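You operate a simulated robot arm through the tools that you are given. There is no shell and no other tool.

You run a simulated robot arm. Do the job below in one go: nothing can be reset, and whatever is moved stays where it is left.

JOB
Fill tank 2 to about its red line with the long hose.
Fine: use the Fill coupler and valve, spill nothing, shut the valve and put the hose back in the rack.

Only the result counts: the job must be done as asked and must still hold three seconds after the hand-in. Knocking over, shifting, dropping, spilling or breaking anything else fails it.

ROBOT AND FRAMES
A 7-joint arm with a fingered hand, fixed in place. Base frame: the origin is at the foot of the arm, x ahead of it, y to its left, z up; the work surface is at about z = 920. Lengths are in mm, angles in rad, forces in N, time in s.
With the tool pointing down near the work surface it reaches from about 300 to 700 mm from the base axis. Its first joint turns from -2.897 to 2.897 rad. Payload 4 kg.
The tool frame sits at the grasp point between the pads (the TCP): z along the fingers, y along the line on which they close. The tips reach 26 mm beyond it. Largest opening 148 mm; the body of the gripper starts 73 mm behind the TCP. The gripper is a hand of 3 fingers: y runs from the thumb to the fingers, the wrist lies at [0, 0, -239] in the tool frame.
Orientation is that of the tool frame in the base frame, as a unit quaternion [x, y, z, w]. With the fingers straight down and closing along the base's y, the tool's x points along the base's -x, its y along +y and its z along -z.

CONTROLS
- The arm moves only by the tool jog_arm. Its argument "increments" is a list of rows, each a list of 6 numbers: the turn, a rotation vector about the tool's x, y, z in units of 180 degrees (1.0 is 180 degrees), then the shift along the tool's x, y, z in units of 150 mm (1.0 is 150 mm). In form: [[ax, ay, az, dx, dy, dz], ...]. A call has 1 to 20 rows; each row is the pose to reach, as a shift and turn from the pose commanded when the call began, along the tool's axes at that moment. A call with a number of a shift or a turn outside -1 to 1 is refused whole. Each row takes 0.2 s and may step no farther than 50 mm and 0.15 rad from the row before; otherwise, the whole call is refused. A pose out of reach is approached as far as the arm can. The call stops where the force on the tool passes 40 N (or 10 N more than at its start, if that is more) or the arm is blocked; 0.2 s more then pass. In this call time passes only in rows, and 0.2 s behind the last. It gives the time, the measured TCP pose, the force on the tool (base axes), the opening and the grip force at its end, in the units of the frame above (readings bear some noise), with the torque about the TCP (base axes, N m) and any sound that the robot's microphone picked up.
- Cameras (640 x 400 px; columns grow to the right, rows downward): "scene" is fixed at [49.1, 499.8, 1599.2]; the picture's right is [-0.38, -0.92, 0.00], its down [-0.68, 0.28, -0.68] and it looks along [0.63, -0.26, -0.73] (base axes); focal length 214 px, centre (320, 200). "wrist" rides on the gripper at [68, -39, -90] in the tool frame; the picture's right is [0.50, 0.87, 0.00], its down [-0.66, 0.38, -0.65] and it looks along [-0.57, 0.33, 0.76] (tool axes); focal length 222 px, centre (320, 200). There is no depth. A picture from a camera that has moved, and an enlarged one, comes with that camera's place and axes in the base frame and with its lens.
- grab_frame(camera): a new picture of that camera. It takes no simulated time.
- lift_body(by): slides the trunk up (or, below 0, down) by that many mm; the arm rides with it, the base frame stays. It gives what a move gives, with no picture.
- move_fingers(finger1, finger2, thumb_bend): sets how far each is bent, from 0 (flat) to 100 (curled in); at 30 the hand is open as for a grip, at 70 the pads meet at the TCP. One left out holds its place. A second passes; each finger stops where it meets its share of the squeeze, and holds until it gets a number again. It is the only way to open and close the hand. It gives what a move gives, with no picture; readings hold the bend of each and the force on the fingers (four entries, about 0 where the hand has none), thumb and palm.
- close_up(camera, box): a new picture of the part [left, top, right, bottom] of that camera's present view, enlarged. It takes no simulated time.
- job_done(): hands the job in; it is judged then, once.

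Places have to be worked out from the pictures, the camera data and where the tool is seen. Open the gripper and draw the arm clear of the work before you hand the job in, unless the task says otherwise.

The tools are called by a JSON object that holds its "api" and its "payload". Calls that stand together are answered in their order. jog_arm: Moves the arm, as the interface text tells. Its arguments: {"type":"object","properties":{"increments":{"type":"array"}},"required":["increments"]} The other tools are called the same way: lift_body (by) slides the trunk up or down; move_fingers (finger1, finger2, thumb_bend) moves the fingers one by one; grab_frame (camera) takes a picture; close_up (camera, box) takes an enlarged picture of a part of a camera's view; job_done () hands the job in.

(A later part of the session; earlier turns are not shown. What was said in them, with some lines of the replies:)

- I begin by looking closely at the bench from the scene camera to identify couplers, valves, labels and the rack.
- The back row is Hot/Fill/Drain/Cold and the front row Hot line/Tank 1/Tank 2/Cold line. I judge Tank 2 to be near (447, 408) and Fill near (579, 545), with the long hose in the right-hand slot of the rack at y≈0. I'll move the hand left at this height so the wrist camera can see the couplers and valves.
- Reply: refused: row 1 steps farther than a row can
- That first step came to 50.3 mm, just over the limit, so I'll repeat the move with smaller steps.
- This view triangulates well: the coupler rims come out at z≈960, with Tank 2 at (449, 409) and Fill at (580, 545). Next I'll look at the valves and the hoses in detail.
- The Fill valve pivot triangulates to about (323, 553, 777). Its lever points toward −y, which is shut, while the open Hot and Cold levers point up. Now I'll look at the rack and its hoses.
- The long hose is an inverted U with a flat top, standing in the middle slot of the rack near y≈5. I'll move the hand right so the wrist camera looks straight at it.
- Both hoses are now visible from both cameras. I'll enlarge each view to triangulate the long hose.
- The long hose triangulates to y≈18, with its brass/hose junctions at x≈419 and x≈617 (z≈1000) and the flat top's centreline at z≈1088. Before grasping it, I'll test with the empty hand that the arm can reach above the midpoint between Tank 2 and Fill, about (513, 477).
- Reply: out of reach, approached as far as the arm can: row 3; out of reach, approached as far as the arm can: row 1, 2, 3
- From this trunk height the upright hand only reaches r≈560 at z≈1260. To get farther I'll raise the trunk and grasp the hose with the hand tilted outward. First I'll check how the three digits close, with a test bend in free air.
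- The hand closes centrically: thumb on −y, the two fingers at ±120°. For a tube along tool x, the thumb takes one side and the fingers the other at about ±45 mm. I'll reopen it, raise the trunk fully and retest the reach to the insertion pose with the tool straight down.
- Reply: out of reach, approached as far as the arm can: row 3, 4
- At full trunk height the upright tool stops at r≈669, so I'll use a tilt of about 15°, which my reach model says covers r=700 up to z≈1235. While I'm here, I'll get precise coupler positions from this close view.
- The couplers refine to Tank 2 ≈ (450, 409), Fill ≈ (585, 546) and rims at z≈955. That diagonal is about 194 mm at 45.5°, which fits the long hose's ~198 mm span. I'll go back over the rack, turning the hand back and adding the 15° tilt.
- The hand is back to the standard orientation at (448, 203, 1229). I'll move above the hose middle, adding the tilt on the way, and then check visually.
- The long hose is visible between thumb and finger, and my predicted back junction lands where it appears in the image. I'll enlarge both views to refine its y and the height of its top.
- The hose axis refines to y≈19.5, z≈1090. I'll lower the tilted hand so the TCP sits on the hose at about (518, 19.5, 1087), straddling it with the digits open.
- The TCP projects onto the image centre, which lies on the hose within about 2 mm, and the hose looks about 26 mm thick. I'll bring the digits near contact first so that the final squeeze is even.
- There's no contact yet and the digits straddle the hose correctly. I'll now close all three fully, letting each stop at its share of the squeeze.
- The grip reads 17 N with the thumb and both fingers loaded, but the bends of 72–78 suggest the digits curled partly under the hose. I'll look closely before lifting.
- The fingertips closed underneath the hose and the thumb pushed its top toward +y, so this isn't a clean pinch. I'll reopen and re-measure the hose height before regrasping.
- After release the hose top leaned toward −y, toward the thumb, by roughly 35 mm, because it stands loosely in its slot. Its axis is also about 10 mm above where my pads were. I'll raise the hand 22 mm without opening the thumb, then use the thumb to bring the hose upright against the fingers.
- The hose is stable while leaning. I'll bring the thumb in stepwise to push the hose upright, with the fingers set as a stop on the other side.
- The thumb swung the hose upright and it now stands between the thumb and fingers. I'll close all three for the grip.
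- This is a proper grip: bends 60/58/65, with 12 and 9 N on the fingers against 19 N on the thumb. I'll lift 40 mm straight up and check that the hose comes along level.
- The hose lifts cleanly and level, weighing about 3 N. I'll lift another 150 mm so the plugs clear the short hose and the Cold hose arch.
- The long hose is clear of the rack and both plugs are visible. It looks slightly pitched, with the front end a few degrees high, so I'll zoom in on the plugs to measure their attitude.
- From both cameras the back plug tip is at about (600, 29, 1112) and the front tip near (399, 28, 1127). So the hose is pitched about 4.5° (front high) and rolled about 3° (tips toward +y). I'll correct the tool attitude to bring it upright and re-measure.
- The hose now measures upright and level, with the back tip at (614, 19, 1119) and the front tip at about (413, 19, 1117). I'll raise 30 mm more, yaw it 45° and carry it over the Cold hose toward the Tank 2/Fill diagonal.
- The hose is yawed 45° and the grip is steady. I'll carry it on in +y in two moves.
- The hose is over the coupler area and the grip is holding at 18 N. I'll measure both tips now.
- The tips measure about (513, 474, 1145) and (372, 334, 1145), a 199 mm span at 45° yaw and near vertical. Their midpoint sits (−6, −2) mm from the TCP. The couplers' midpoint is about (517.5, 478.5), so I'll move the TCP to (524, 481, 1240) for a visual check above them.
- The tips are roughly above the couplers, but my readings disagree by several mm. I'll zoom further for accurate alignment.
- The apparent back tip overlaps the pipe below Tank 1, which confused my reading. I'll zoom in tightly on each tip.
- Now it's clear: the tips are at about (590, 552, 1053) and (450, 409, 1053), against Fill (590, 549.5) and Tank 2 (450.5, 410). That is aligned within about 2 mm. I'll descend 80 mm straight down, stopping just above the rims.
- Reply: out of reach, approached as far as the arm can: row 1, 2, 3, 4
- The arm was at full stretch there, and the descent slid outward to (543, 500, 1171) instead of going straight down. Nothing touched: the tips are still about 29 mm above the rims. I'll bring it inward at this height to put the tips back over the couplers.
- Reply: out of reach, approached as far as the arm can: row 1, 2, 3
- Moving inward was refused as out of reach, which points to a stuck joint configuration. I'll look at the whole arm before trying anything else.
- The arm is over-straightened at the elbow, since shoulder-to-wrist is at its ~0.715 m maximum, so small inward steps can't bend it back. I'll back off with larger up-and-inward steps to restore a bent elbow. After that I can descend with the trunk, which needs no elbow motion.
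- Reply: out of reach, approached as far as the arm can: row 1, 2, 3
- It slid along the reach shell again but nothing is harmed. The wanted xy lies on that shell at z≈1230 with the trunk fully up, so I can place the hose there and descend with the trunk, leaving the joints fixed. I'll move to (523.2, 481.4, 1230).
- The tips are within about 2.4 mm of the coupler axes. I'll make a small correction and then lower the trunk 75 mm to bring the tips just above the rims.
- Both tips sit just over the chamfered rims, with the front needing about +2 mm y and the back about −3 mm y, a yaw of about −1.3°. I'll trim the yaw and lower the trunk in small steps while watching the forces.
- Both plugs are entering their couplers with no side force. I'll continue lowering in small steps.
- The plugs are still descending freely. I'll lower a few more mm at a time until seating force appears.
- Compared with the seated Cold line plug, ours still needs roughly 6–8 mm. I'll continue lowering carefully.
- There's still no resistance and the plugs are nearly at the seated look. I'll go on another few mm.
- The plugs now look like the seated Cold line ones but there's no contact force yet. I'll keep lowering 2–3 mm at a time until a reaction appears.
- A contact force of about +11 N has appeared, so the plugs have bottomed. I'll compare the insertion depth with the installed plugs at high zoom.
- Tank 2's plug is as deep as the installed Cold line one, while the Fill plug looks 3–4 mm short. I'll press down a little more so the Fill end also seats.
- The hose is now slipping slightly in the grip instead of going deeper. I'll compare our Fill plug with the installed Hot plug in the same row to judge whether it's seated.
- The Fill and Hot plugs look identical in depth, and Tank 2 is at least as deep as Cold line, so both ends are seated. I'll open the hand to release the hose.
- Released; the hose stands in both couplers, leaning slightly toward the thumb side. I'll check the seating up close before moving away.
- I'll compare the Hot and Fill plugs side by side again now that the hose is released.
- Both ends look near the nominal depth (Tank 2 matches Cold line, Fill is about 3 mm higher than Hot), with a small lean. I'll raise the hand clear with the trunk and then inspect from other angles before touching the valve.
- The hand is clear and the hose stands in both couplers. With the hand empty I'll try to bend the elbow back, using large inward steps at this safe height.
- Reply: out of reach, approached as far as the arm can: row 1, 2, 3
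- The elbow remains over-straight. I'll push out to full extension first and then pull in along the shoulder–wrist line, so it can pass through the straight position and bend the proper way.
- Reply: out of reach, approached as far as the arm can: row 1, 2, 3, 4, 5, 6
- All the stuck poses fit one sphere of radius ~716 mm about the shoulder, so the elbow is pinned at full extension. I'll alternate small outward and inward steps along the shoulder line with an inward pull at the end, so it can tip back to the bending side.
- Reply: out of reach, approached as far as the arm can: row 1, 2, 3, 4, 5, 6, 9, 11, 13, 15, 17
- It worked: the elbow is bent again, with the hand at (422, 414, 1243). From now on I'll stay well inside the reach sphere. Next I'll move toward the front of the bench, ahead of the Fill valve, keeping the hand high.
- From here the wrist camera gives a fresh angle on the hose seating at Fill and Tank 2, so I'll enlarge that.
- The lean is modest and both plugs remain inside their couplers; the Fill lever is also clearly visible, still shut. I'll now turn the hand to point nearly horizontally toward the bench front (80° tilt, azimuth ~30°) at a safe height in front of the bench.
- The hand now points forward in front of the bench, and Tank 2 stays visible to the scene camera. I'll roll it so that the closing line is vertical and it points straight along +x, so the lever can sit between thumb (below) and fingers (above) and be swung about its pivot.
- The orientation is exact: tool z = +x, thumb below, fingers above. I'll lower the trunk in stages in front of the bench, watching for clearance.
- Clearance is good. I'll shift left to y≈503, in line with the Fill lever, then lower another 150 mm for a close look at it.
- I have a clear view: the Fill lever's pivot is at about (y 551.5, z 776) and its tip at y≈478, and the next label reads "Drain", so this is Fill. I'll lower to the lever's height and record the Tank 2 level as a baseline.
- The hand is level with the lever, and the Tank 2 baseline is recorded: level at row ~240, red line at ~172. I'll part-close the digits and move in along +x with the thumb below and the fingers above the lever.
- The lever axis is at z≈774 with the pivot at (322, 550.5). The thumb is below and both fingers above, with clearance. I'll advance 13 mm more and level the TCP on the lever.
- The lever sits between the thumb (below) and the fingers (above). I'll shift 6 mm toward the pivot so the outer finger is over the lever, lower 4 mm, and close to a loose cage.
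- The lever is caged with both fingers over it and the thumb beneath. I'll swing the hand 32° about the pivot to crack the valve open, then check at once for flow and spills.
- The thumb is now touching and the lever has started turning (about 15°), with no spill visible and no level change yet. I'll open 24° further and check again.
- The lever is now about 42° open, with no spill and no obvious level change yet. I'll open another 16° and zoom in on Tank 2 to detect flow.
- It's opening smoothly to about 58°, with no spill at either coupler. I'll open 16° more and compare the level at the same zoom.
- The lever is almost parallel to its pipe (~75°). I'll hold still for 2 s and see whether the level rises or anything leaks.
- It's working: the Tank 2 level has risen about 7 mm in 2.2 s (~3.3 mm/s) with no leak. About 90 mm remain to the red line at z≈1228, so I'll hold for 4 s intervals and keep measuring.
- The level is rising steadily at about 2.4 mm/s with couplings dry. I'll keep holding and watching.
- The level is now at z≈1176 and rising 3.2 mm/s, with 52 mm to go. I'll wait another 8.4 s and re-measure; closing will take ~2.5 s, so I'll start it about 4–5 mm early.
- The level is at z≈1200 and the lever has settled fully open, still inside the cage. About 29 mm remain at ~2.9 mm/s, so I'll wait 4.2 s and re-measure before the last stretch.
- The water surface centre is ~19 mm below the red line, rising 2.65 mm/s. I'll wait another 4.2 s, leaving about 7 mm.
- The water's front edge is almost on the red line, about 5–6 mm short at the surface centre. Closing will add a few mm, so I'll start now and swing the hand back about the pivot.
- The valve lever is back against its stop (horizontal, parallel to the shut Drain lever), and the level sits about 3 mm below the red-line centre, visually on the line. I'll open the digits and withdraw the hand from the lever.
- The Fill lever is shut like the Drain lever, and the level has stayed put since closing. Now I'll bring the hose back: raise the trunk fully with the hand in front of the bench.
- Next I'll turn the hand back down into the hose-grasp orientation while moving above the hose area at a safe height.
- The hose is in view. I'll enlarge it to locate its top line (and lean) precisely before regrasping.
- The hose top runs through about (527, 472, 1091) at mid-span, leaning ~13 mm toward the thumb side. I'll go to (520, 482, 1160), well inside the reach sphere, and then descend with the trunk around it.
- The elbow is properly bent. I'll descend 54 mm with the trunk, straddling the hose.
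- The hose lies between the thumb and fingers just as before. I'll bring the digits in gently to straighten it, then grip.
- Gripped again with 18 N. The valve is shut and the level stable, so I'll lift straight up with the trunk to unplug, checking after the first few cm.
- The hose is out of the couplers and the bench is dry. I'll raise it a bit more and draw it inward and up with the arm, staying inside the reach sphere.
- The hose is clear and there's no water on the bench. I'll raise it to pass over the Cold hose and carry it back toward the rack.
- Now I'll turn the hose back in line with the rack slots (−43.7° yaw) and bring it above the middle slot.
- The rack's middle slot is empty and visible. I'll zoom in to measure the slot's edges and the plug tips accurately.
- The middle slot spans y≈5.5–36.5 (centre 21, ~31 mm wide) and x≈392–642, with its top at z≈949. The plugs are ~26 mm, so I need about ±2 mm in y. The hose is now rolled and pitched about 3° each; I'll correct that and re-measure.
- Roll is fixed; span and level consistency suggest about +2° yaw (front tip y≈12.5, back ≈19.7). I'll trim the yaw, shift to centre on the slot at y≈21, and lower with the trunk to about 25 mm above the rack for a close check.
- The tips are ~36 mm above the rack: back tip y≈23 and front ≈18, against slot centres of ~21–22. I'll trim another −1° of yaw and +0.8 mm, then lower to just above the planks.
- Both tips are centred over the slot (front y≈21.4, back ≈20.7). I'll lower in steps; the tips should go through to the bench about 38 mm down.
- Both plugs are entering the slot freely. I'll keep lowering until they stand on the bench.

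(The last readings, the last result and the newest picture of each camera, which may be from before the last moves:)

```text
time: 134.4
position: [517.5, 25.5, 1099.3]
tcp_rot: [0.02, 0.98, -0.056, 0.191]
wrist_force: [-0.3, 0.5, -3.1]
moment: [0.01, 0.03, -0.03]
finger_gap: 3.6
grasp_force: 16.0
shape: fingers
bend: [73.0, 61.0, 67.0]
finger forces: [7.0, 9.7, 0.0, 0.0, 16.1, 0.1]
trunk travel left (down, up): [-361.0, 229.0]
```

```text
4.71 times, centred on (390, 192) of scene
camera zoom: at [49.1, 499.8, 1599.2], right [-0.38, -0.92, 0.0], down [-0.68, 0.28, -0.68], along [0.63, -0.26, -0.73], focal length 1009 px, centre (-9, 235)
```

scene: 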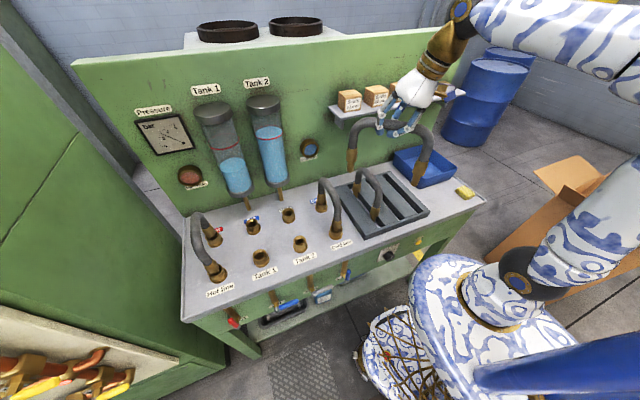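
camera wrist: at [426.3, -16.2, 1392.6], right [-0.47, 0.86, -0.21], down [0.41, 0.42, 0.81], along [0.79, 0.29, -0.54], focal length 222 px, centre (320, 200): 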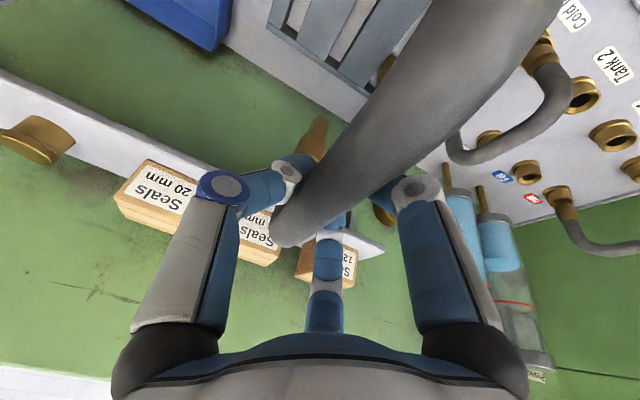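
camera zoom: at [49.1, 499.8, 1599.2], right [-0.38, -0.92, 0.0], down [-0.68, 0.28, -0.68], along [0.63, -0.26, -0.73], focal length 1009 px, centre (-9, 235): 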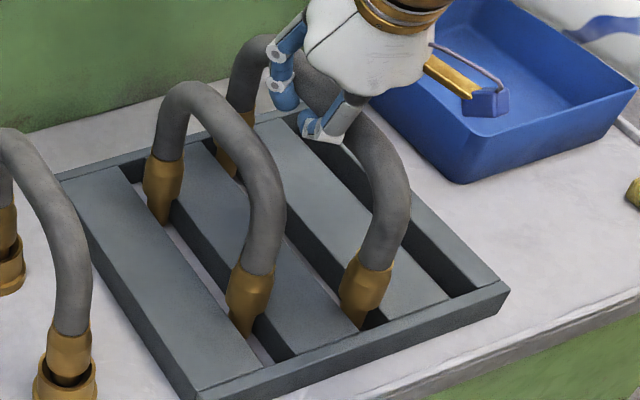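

It already looks like the original placement. A few more mm until I feel contact.

{"api": "lift_body", "payload": {"by": -3}}

{"api": "lift_body", "payload": {"by": -3}}

{"api": "lift_body", "payload": {"by": -2}}

```text
time: 135.0
position: [518.0, 26.2, 1096.5]
tcp_rot: [0.019, 0.98, -0.056, 0.192]
wrist_force: [-0.3, 0.1, -3.6]
moment: [0.0, -0.01, 0.01]
finger_gap: 3.8
grasp_force: 16.3
shape: fingers
bend: [73.0, 61.0, 67.0]
finger forces: [7.0, 9.8, 0.0, 0.0, 16.1, 0.0]
trunk travel left (down, up): [-358.0, 232.0]
```

```text
time: 135.5
position: [517.9, 24.2, 1094.8]
tcp_rot: [0.02, 0.98, -0.056, 0.192]
wrist_force: [3.3, 0.1, 3.2]
moment: [0.01, -0.05, -0.01]
finger_gap: 2.6
grasp_force: 15.3
shape: fingers
bend: [74.0, 61.0, 72.0]
finger forces: [6.5, 8.9, 0.0, 0.1, 14.2, 0.0]
trunk travel left (down, up): [-355.0, 235.0]
```

```text
time: 136.0
position: [518.9, 25.2, 1092.2]
tcp_rot: [0.02, 0.98, -0.056, 0.191]
wrist_force: [3.8, -1.7, 5.0]
moment: [-0.06, -0.05, 0.04]
finger_gap: 0.4
grasp_force: 12.9
shape: fingers
bend: [74.0, 62.0, 73.0]
finger forces: [5.8, 8.3, 0.0, 0.0, 12.7, 0.0]
trunk travel left (down, up): [-353.0, 237.0]
```

Contact with the bench is felt (+8 N), so the hose is standing in the slot. I'll release very gradually on both sides so it stays upright.

{"api": "lift_body", "payload": {"by": 2}}

{"api": "move_fingers", "payload": {"finger1": 71, "finger2": 60, "thumb_bend": 71}}

{"api": "move_fingers", "payload": {"finger1": 68, "finger2": 58, "thumb_bend": 69}}

{"api": "close_up", "payload": {"camera": "scene", "box": [355, 150, 425, 235]}}

{"api": "grab_frame", "payload": {"camera": "wrist"}}

```text
time: 136.5
position: [518.4, 24.5, 1092.8]
tcp_rot: [0.019, 0.98, -0.055, 0.19]
wrist_force: [0.5, -0.6, -2.5]
moment: [-0.03, -0.04, 0.05]
finger_gap: 0.6
grasp_force: 16.2
shape: fingers
bend: [74.0, 63.0, 73.0]
finger forces: [6.9, 9.7, 0.1, 0.1, 15.0, 0.0]
trunk travel left (down, up): [-355.0, 235.0]
```

```text
time: 137.5
position: [518.4, 24.0, 1092.6]
tcp_rot: [0.02, 0.98, -0.056, 0.191]
wrist_force: [-1.5, -0.3, -2.7]
moment: [-0.06, -0.01, 0.01]
finger_gap: 4.1
grasp_force: 5.0
shape: fingers
bend: [69.0, 61.0, 69.0]
finger forces: [3.4, 2.7, 0.0, 0.0, 4.5, 0.0]
trunk travel left (down, up): [-355.0, 235.0]
```

```text
time: 138.5
position: [517.9, 25.9, 1093.0]
tcp_rot: [0.02, 0.98, -0.056, 0.192]
wrist_force: [-0.8, 0.9, -0.2]
moment: [0.0, 0.03, -0.01]
finger_gap: 6.6
grasp_force: 2.1
shape: fingers
bend: [68.0, 58.0, 68.0]
finger forces: [1.3, 1.4, 0.1, 0.0, 2.3, 0.0]
trunk travel left (down, up): [-355.0, 235.0]
```

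```text
4.71 times, centred on (390, 192) of scene
camera zoom: at [49.1, 499.8, 1599.2], right [-0.38, -0.92, 0.0], down [-0.68, 0.28, -0.68], along [0.63, -0.26, -0.73], focal length 1009 px, centre (-9, 235)
```

zoom: 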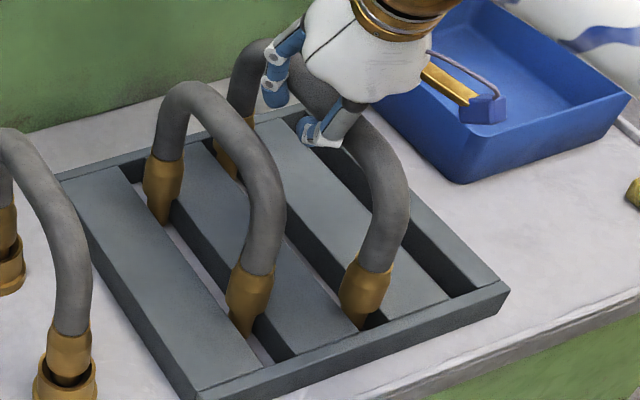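

```text
taken
camera wrist: at [418.9, -1.8, 1154.9], right [-0.41, 0.87, -0.28], down [0.39, 0.44, 0.81], along [0.83, 0.23, -0.52], focal length 222 px, centre (320, 200)
```

wrist: 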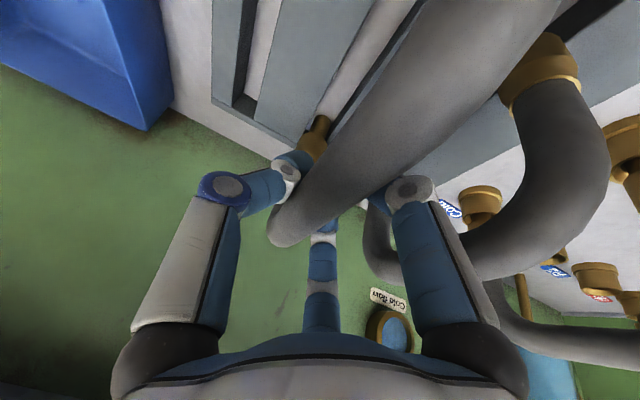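

The grip has relaxed to about 2 N and the hose's weight is now on the bench, still upright. I'll continue the gradual release.

{"api": "move_fingers", "payload": {"finger1": 66, "finger2": 56, "thumb_bend": 66}}

{"api": "move_fingers", "payload": {"finger1": 61, "finger2": 52, "thumb_bend": 61}}

{"api": "close_up", "payload": {"camera": "scene", "box": [355, 150, 425, 235]}}

{"api": "grab_frame", "payload": {"camera": "wrist"}}

```text
time: 139.5
position: [517.9, 24.3, 1093.1]
tcp_rot: [0.02, 0.98, -0.056, 0.192]
wrist_force: [-0.5, 0.5, 0.0]
moment: [0.01, 0.03, 0.03]
finger_gap: 10.7
grasp_force: 0.3
shape: fingers
bend: [66.0, 56.0, 66.0]
finger forces: [0.0, 0.3, 0.0, 0.0, 0.3, 0.1]
trunk travel left (down, up): [-355.0, 235.0]
```

```text
time: 140.5
position: [517.2, 26.3, 1093.6]
tcp_rot: [0.02, 0.98, -0.055, 0.192]
wrist_force: [1.1, 0.0, -0.5]
moment: [0.0, -0.05, 0.03]
finger_gap: 26.0
grasp_force: 0.1
shape: fingers
bend: [61.0, 52.0, 61.0]
finger forces: [0.0, 0.0, 0.1, 0.1, 0.1, 0.0]
trunk travel left (down, up): [-355.0, 235.0]
```

```text
4.71 times, centred on (390, 192) of scene
camera zoom: at [49.1, 499.8, 1599.2], right [-0.38, -0.92, 0.0], down [-0.68, 0.28, -0.68], along [0.63, -0.26, -0.73], focal length 1009 px, centre (-9, 235)
```

zoom: 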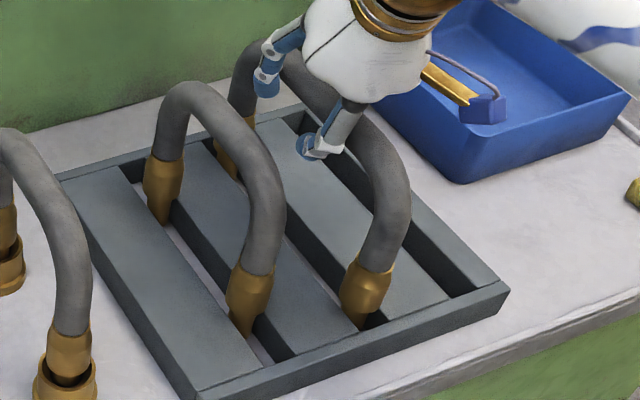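

```text
taken
camera wrist: at [418.9, -1.7, 1154.8], right [-0.41, 0.87, -0.28], down [0.39, 0.44, 0.81], along [0.83, 0.23, -0.52], focal length 222 px, centre (320, 200)
```

wrist: 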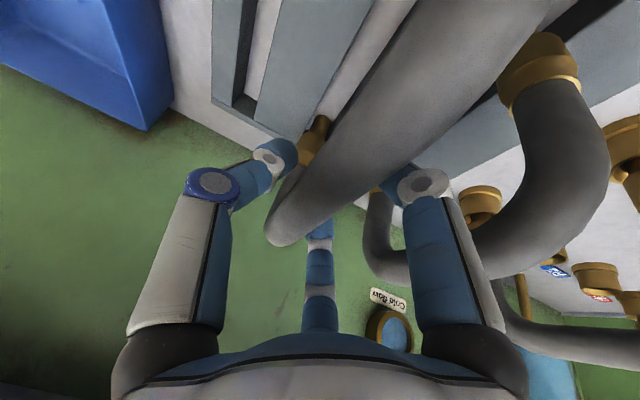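

The hose stands upright on its own with no finger contact. I'll keep opening in steps.

{"api": "move_fingers", "payload": {"finger1": 52, "finger2": 46, "thumb_bend": 53}}

{"api": "move_fingers", "payload": {"finger1": 40, "finger2": 38, "thumb_bend": 40}}

{"api": "move_fingers", "payload": {"finger1": 32, "finger2": 32, "thumb_bend": 30}}

{"api": "close_up", "payload": {"camera": "scene", "box": [355, 150, 425, 235]}}

{"api": "grab_frame", "payload": {"camera": "wrist"}}

```text
time: 141.5
position: [518.7, 25.5, 1094.5]
tcp_rot: [0.021, 0.98, -0.056, 0.192]
wrist_force: [-0.5, -0.1, 0.5]
moment: [-0.02, 0.02, 0.01]
finger_gap: 53.2
grasp_force: 0.1
shape: fingers
bend: [52.0, 46.0, 53.0]
finger forces: [0.0, 0.1, 0.0, 0.0, 0.1, 0.1]
trunk travel left (down, up): [-355.0, 235.0]
```

```text
time: 142.5
position: [518.4, 25.1, 1093.6]
tcp_rot: [0.02, 0.98, -0.056, 0.192]
wrist_force: [0.0, 0.6, -0.3]
moment: [0.01, 0.01, 0.02]
finger_gap: 94.5
grasp_force: 0.1
shape: fingers
bend: [40.0, 38.0, 40.0]
finger forces: [0.0, 0.0, 0.0, 0.0, 0.0, 0.0]
trunk travel left (down, up): [-355.0, 235.0]
```

```text
time: 143.5
position: [518.5, 25.6, 1092.4]
tcp_rot: [0.02, 0.98, -0.056, 0.191]
wrist_force: [0.4, 0.6, -0.3]
moment: [-0.03, 0.0, 0.04]
finger_gap: 123.5
grasp_force: 0.1
shape: fingers
bend: [32.0, 32.0, 30.0]
finger forces: [0.0, 0.1, 0.0, 0.1, 0.0, 0.0]
trunk travel left (down, up): [-355.0, 235.0]
```

```text
4.71 times, centred on (390, 192) of scene
camera zoom: at [49.1, 499.8, 1599.2], right [-0.38, -0.92, 0.0], down [-0.68, 0.28, -0.68], along [0.63, -0.26, -0.73], focal length 1009 px, centre (-9, 235)
```

zoom: 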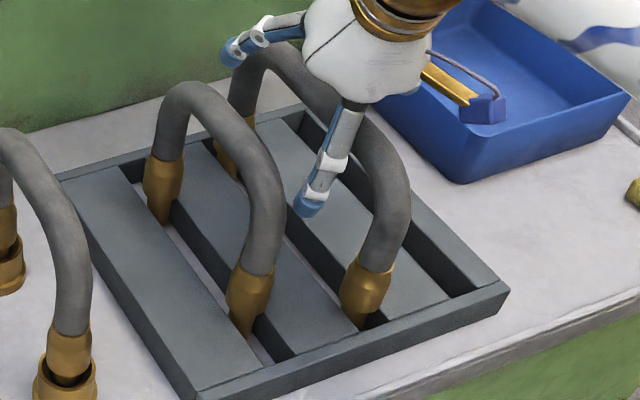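

```text
taken
camera wrist: at [418.9, -1.7, 1154.8], right [-0.41, 0.87, -0.28], down [0.39, 0.44, 0.81], along [0.83, 0.23, -0.52], focal length 222 px, centre (320, 200)
```

wrist: 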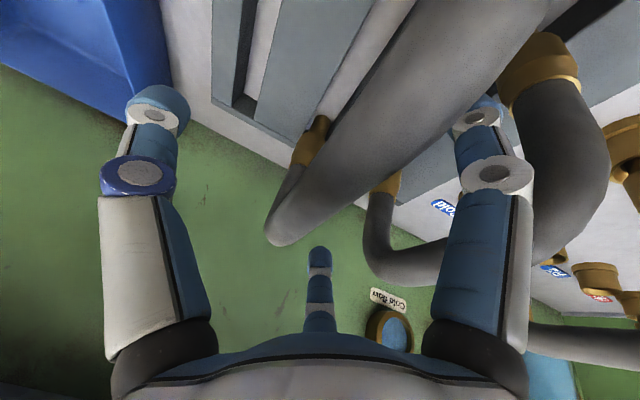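

The hose stands upright in its slot. I'll raise the hand straight up with the trunk, first a little and then clear.

{"api": "lift_body", "payload": {"by": 50}}

{"api": "lift_body", "payload": {"by": 150}}

{"api": "grab_frame", "payload": {"camera": "scene"}}

{"api": "close_up", "payload": {"camera": "scene", "box": [320, 140, 440, 240]}}

{"api": "close_up", "payload": {"camera": "scene", "box": [190, 85, 300, 205]}}

{"api": "close_up", "payload": {"camera": "scene", "box": [180, 190, 340, 340]}}

```text
time: 144.4
position: [518.7, 25.8, 1143.4]
tcp_rot: [0.02, 0.98, -0.056, 0.191]
wrist_force: [-0.1, 0.6, 0.7]
moment: [0.01, 0.0, 0.01]
finger_gap: 123.6
grasp_force: 0.0
shape: fingers
bend: [32.0, 32.0, 30.0]
finger forces: [0.0, 0.0, 0.0, 0.1, 0.0, 0.0]
trunk travel left (down, up): [-405.0, 185.0]
```

```text
time: 146.2
position: [518.1, 25.6, 1293.4]
tcp_rot: [0.02, 0.98, -0.056, 0.192]
wrist_force: [0.4, 0.5, -1.0]
moment: [0.0, 0.01, 0.0]
finger_gap: 123.7
grasp_force: 0.1
shape: fingers
bend: [32.0, 32.0, 30.0]
finger forces: [0.0, 0.0, 0.1, 0.0, 0.0, 0.0]
trunk travel left (down, up): [-555.0, 35.0]
```

```text
taken
```

scene: 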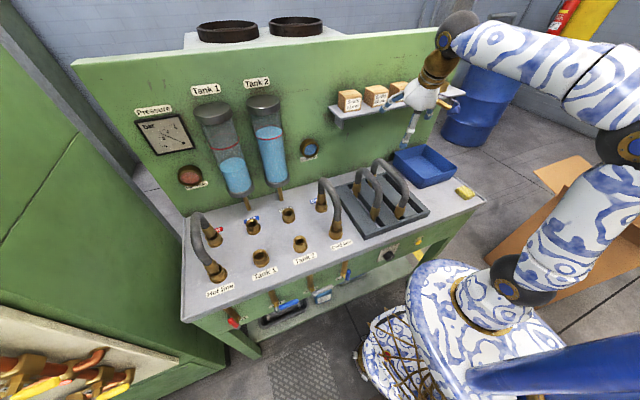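

```text
4.00 times, centred on (380, 190) of scene
camera zoom: at [49.1, 499.8, 1599.2], right [-0.38, -0.92, 0.0], down [-0.68, 0.28, -0.68], along [0.63, -0.26, -0.73], focal length 858 px, centre (80, 240)
```

zoom: 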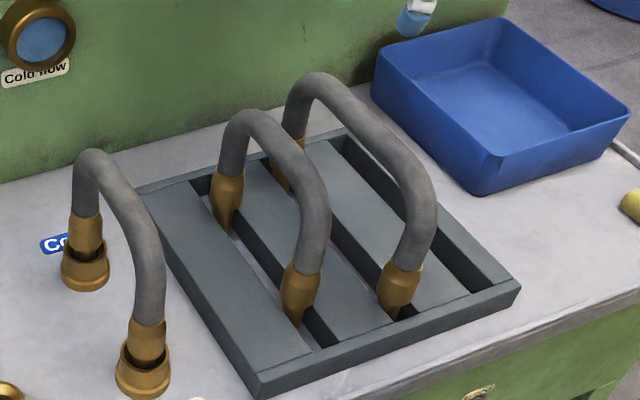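

```text
3.33 times, centred on (245, 145) of scene
camera zoom: at [49.1, 499.8, 1599.2], right [-0.38, -0.92, 0.0], down [-0.68, 0.28, -0.68], along [0.63, -0.26, -0.73], focal length 715 px, centre (570, 383)
```

zoom: 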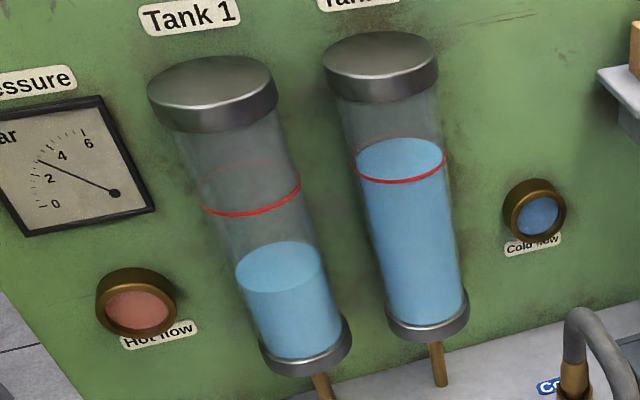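

```text
2.67 times, centred on (260, 265) of scene
camera zoom: at [49.1, 499.8, 1599.2], right [-0.38, -0.92, 0.0], down [-0.68, 0.28, -0.68], along [0.63, -0.26, -0.73], focal length 572 px, centre (480, 27)
```

zoom: 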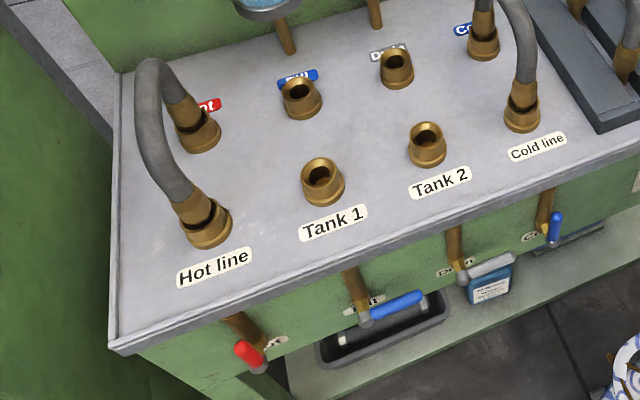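

Everything checks out: Tank 2 is on its red line, the Fill lever is shut, the couplers are empty and dry, and both hoses stand in the rack as before. I'll draw the open hand back clear of the bench and take a last look.

{"api": "jog_arm", "payload": {"increments": [[0, 0, 0, 0.217, 0.052, -0.095], [0, 0, 0, 0.435, 0.104, -0.19], [0, 0, 0, 0.652, 0.156, -0.284], [0, 0, 0, 0.87, 0.208, -0.379]]}}

{"api": "move_fingers", "payload": {"finger1": 30, "finger2": 30, "thumb_bend": 30}}

{"api": "grab_frame", "payload": {"camera": "scene"}}

{"api": "close_up", "payload": {"camera": "scene", "box": [245, 95, 295, 160]}}

```text
time: 147.2
position: [375.1, 65.8, 1293.8]
tcp_rot: [0.02, 0.98, -0.056, 0.192]
wrist_force: [0.4, -0.5, -0.2]
moment: [0.0, 0.01, -0.07]
finger_gap: 123.6
grasp_force: 0.0
shape: fingers
bend: [32.0, 32.0, 30.0]
finger forces: [0.1, 0.1, 0.0, 0.0, 0.0, 0.0]
trunk travel left (down, up): [-555.0, 35.0]
```

```text
time: 148.2
position: [378.0, 65.6, 1292.3]
tcp_rot: [0.019, 0.98, -0.055, 0.191]
wrist_force: [0.2, -0.1, 0.2]
moment: [0.0, 0.01, 0.01]
finger_gap: 126.8
grasp_force: 0.1
shape: fingers
bend: [30.0, 30.0, 30.0]
finger forces: [0.0, 0.0, 0.1, 0.1, 0.0, 0.0]
trunk travel left (down, up): [-555.0, 35.0]
```

```text
taken
```

scene: 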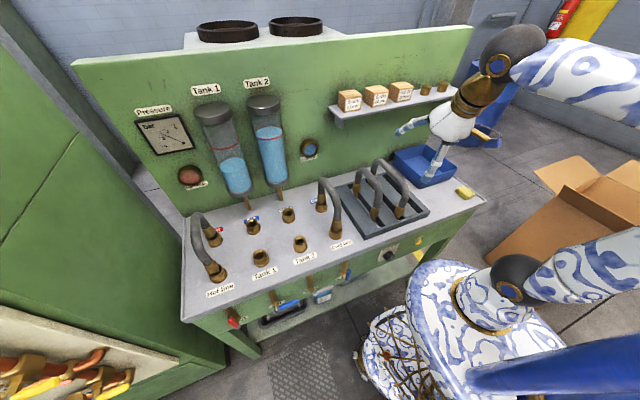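

```text
6.15 times, centred on (270, 128) of scene
camera zoom: at [49.1, 499.8, 1599.2], right [-0.38, -0.92, 0.0], down [-0.68, 0.28, -0.68], along [0.63, -0.26, -0.73], focal length 1320 px, centre (628, 646)
```

zoom: 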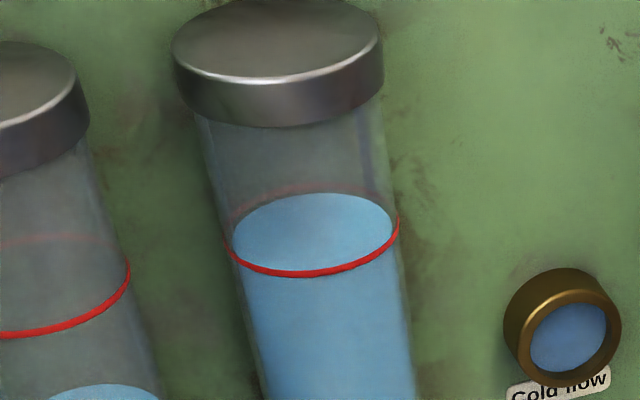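

The level is holding at the red line, the valve is shut, the long hose is back in its rack slot, nothing has been spilled, and the open hand is clear. I'm handing the job in.

{"api": "job_done", "payload": {}}

```text
The job is handed in.
```

I filled Tank 2 to about its red line with the long hose and handed the job in; I haven't seen the verdict.

- **Level:** by my camera estimate the water sits about 3 mm below the centre of the red line. It did not change from closing the valve to the last look.
- **Valve and spills:** I used the Fill coupler and valve. The Fill lever is shut again, and I saw no water on the bench at any point.
- **Hose:** it is unplugged from both couplers and standing upright in its original middle slot in the rack. While I was first gripping it, it leaned over in the slot for a while, but it stayed in the rack.
- **Everything else:** the other hoses and valves were not touched, and the open hand is drawn back clear of the bench.
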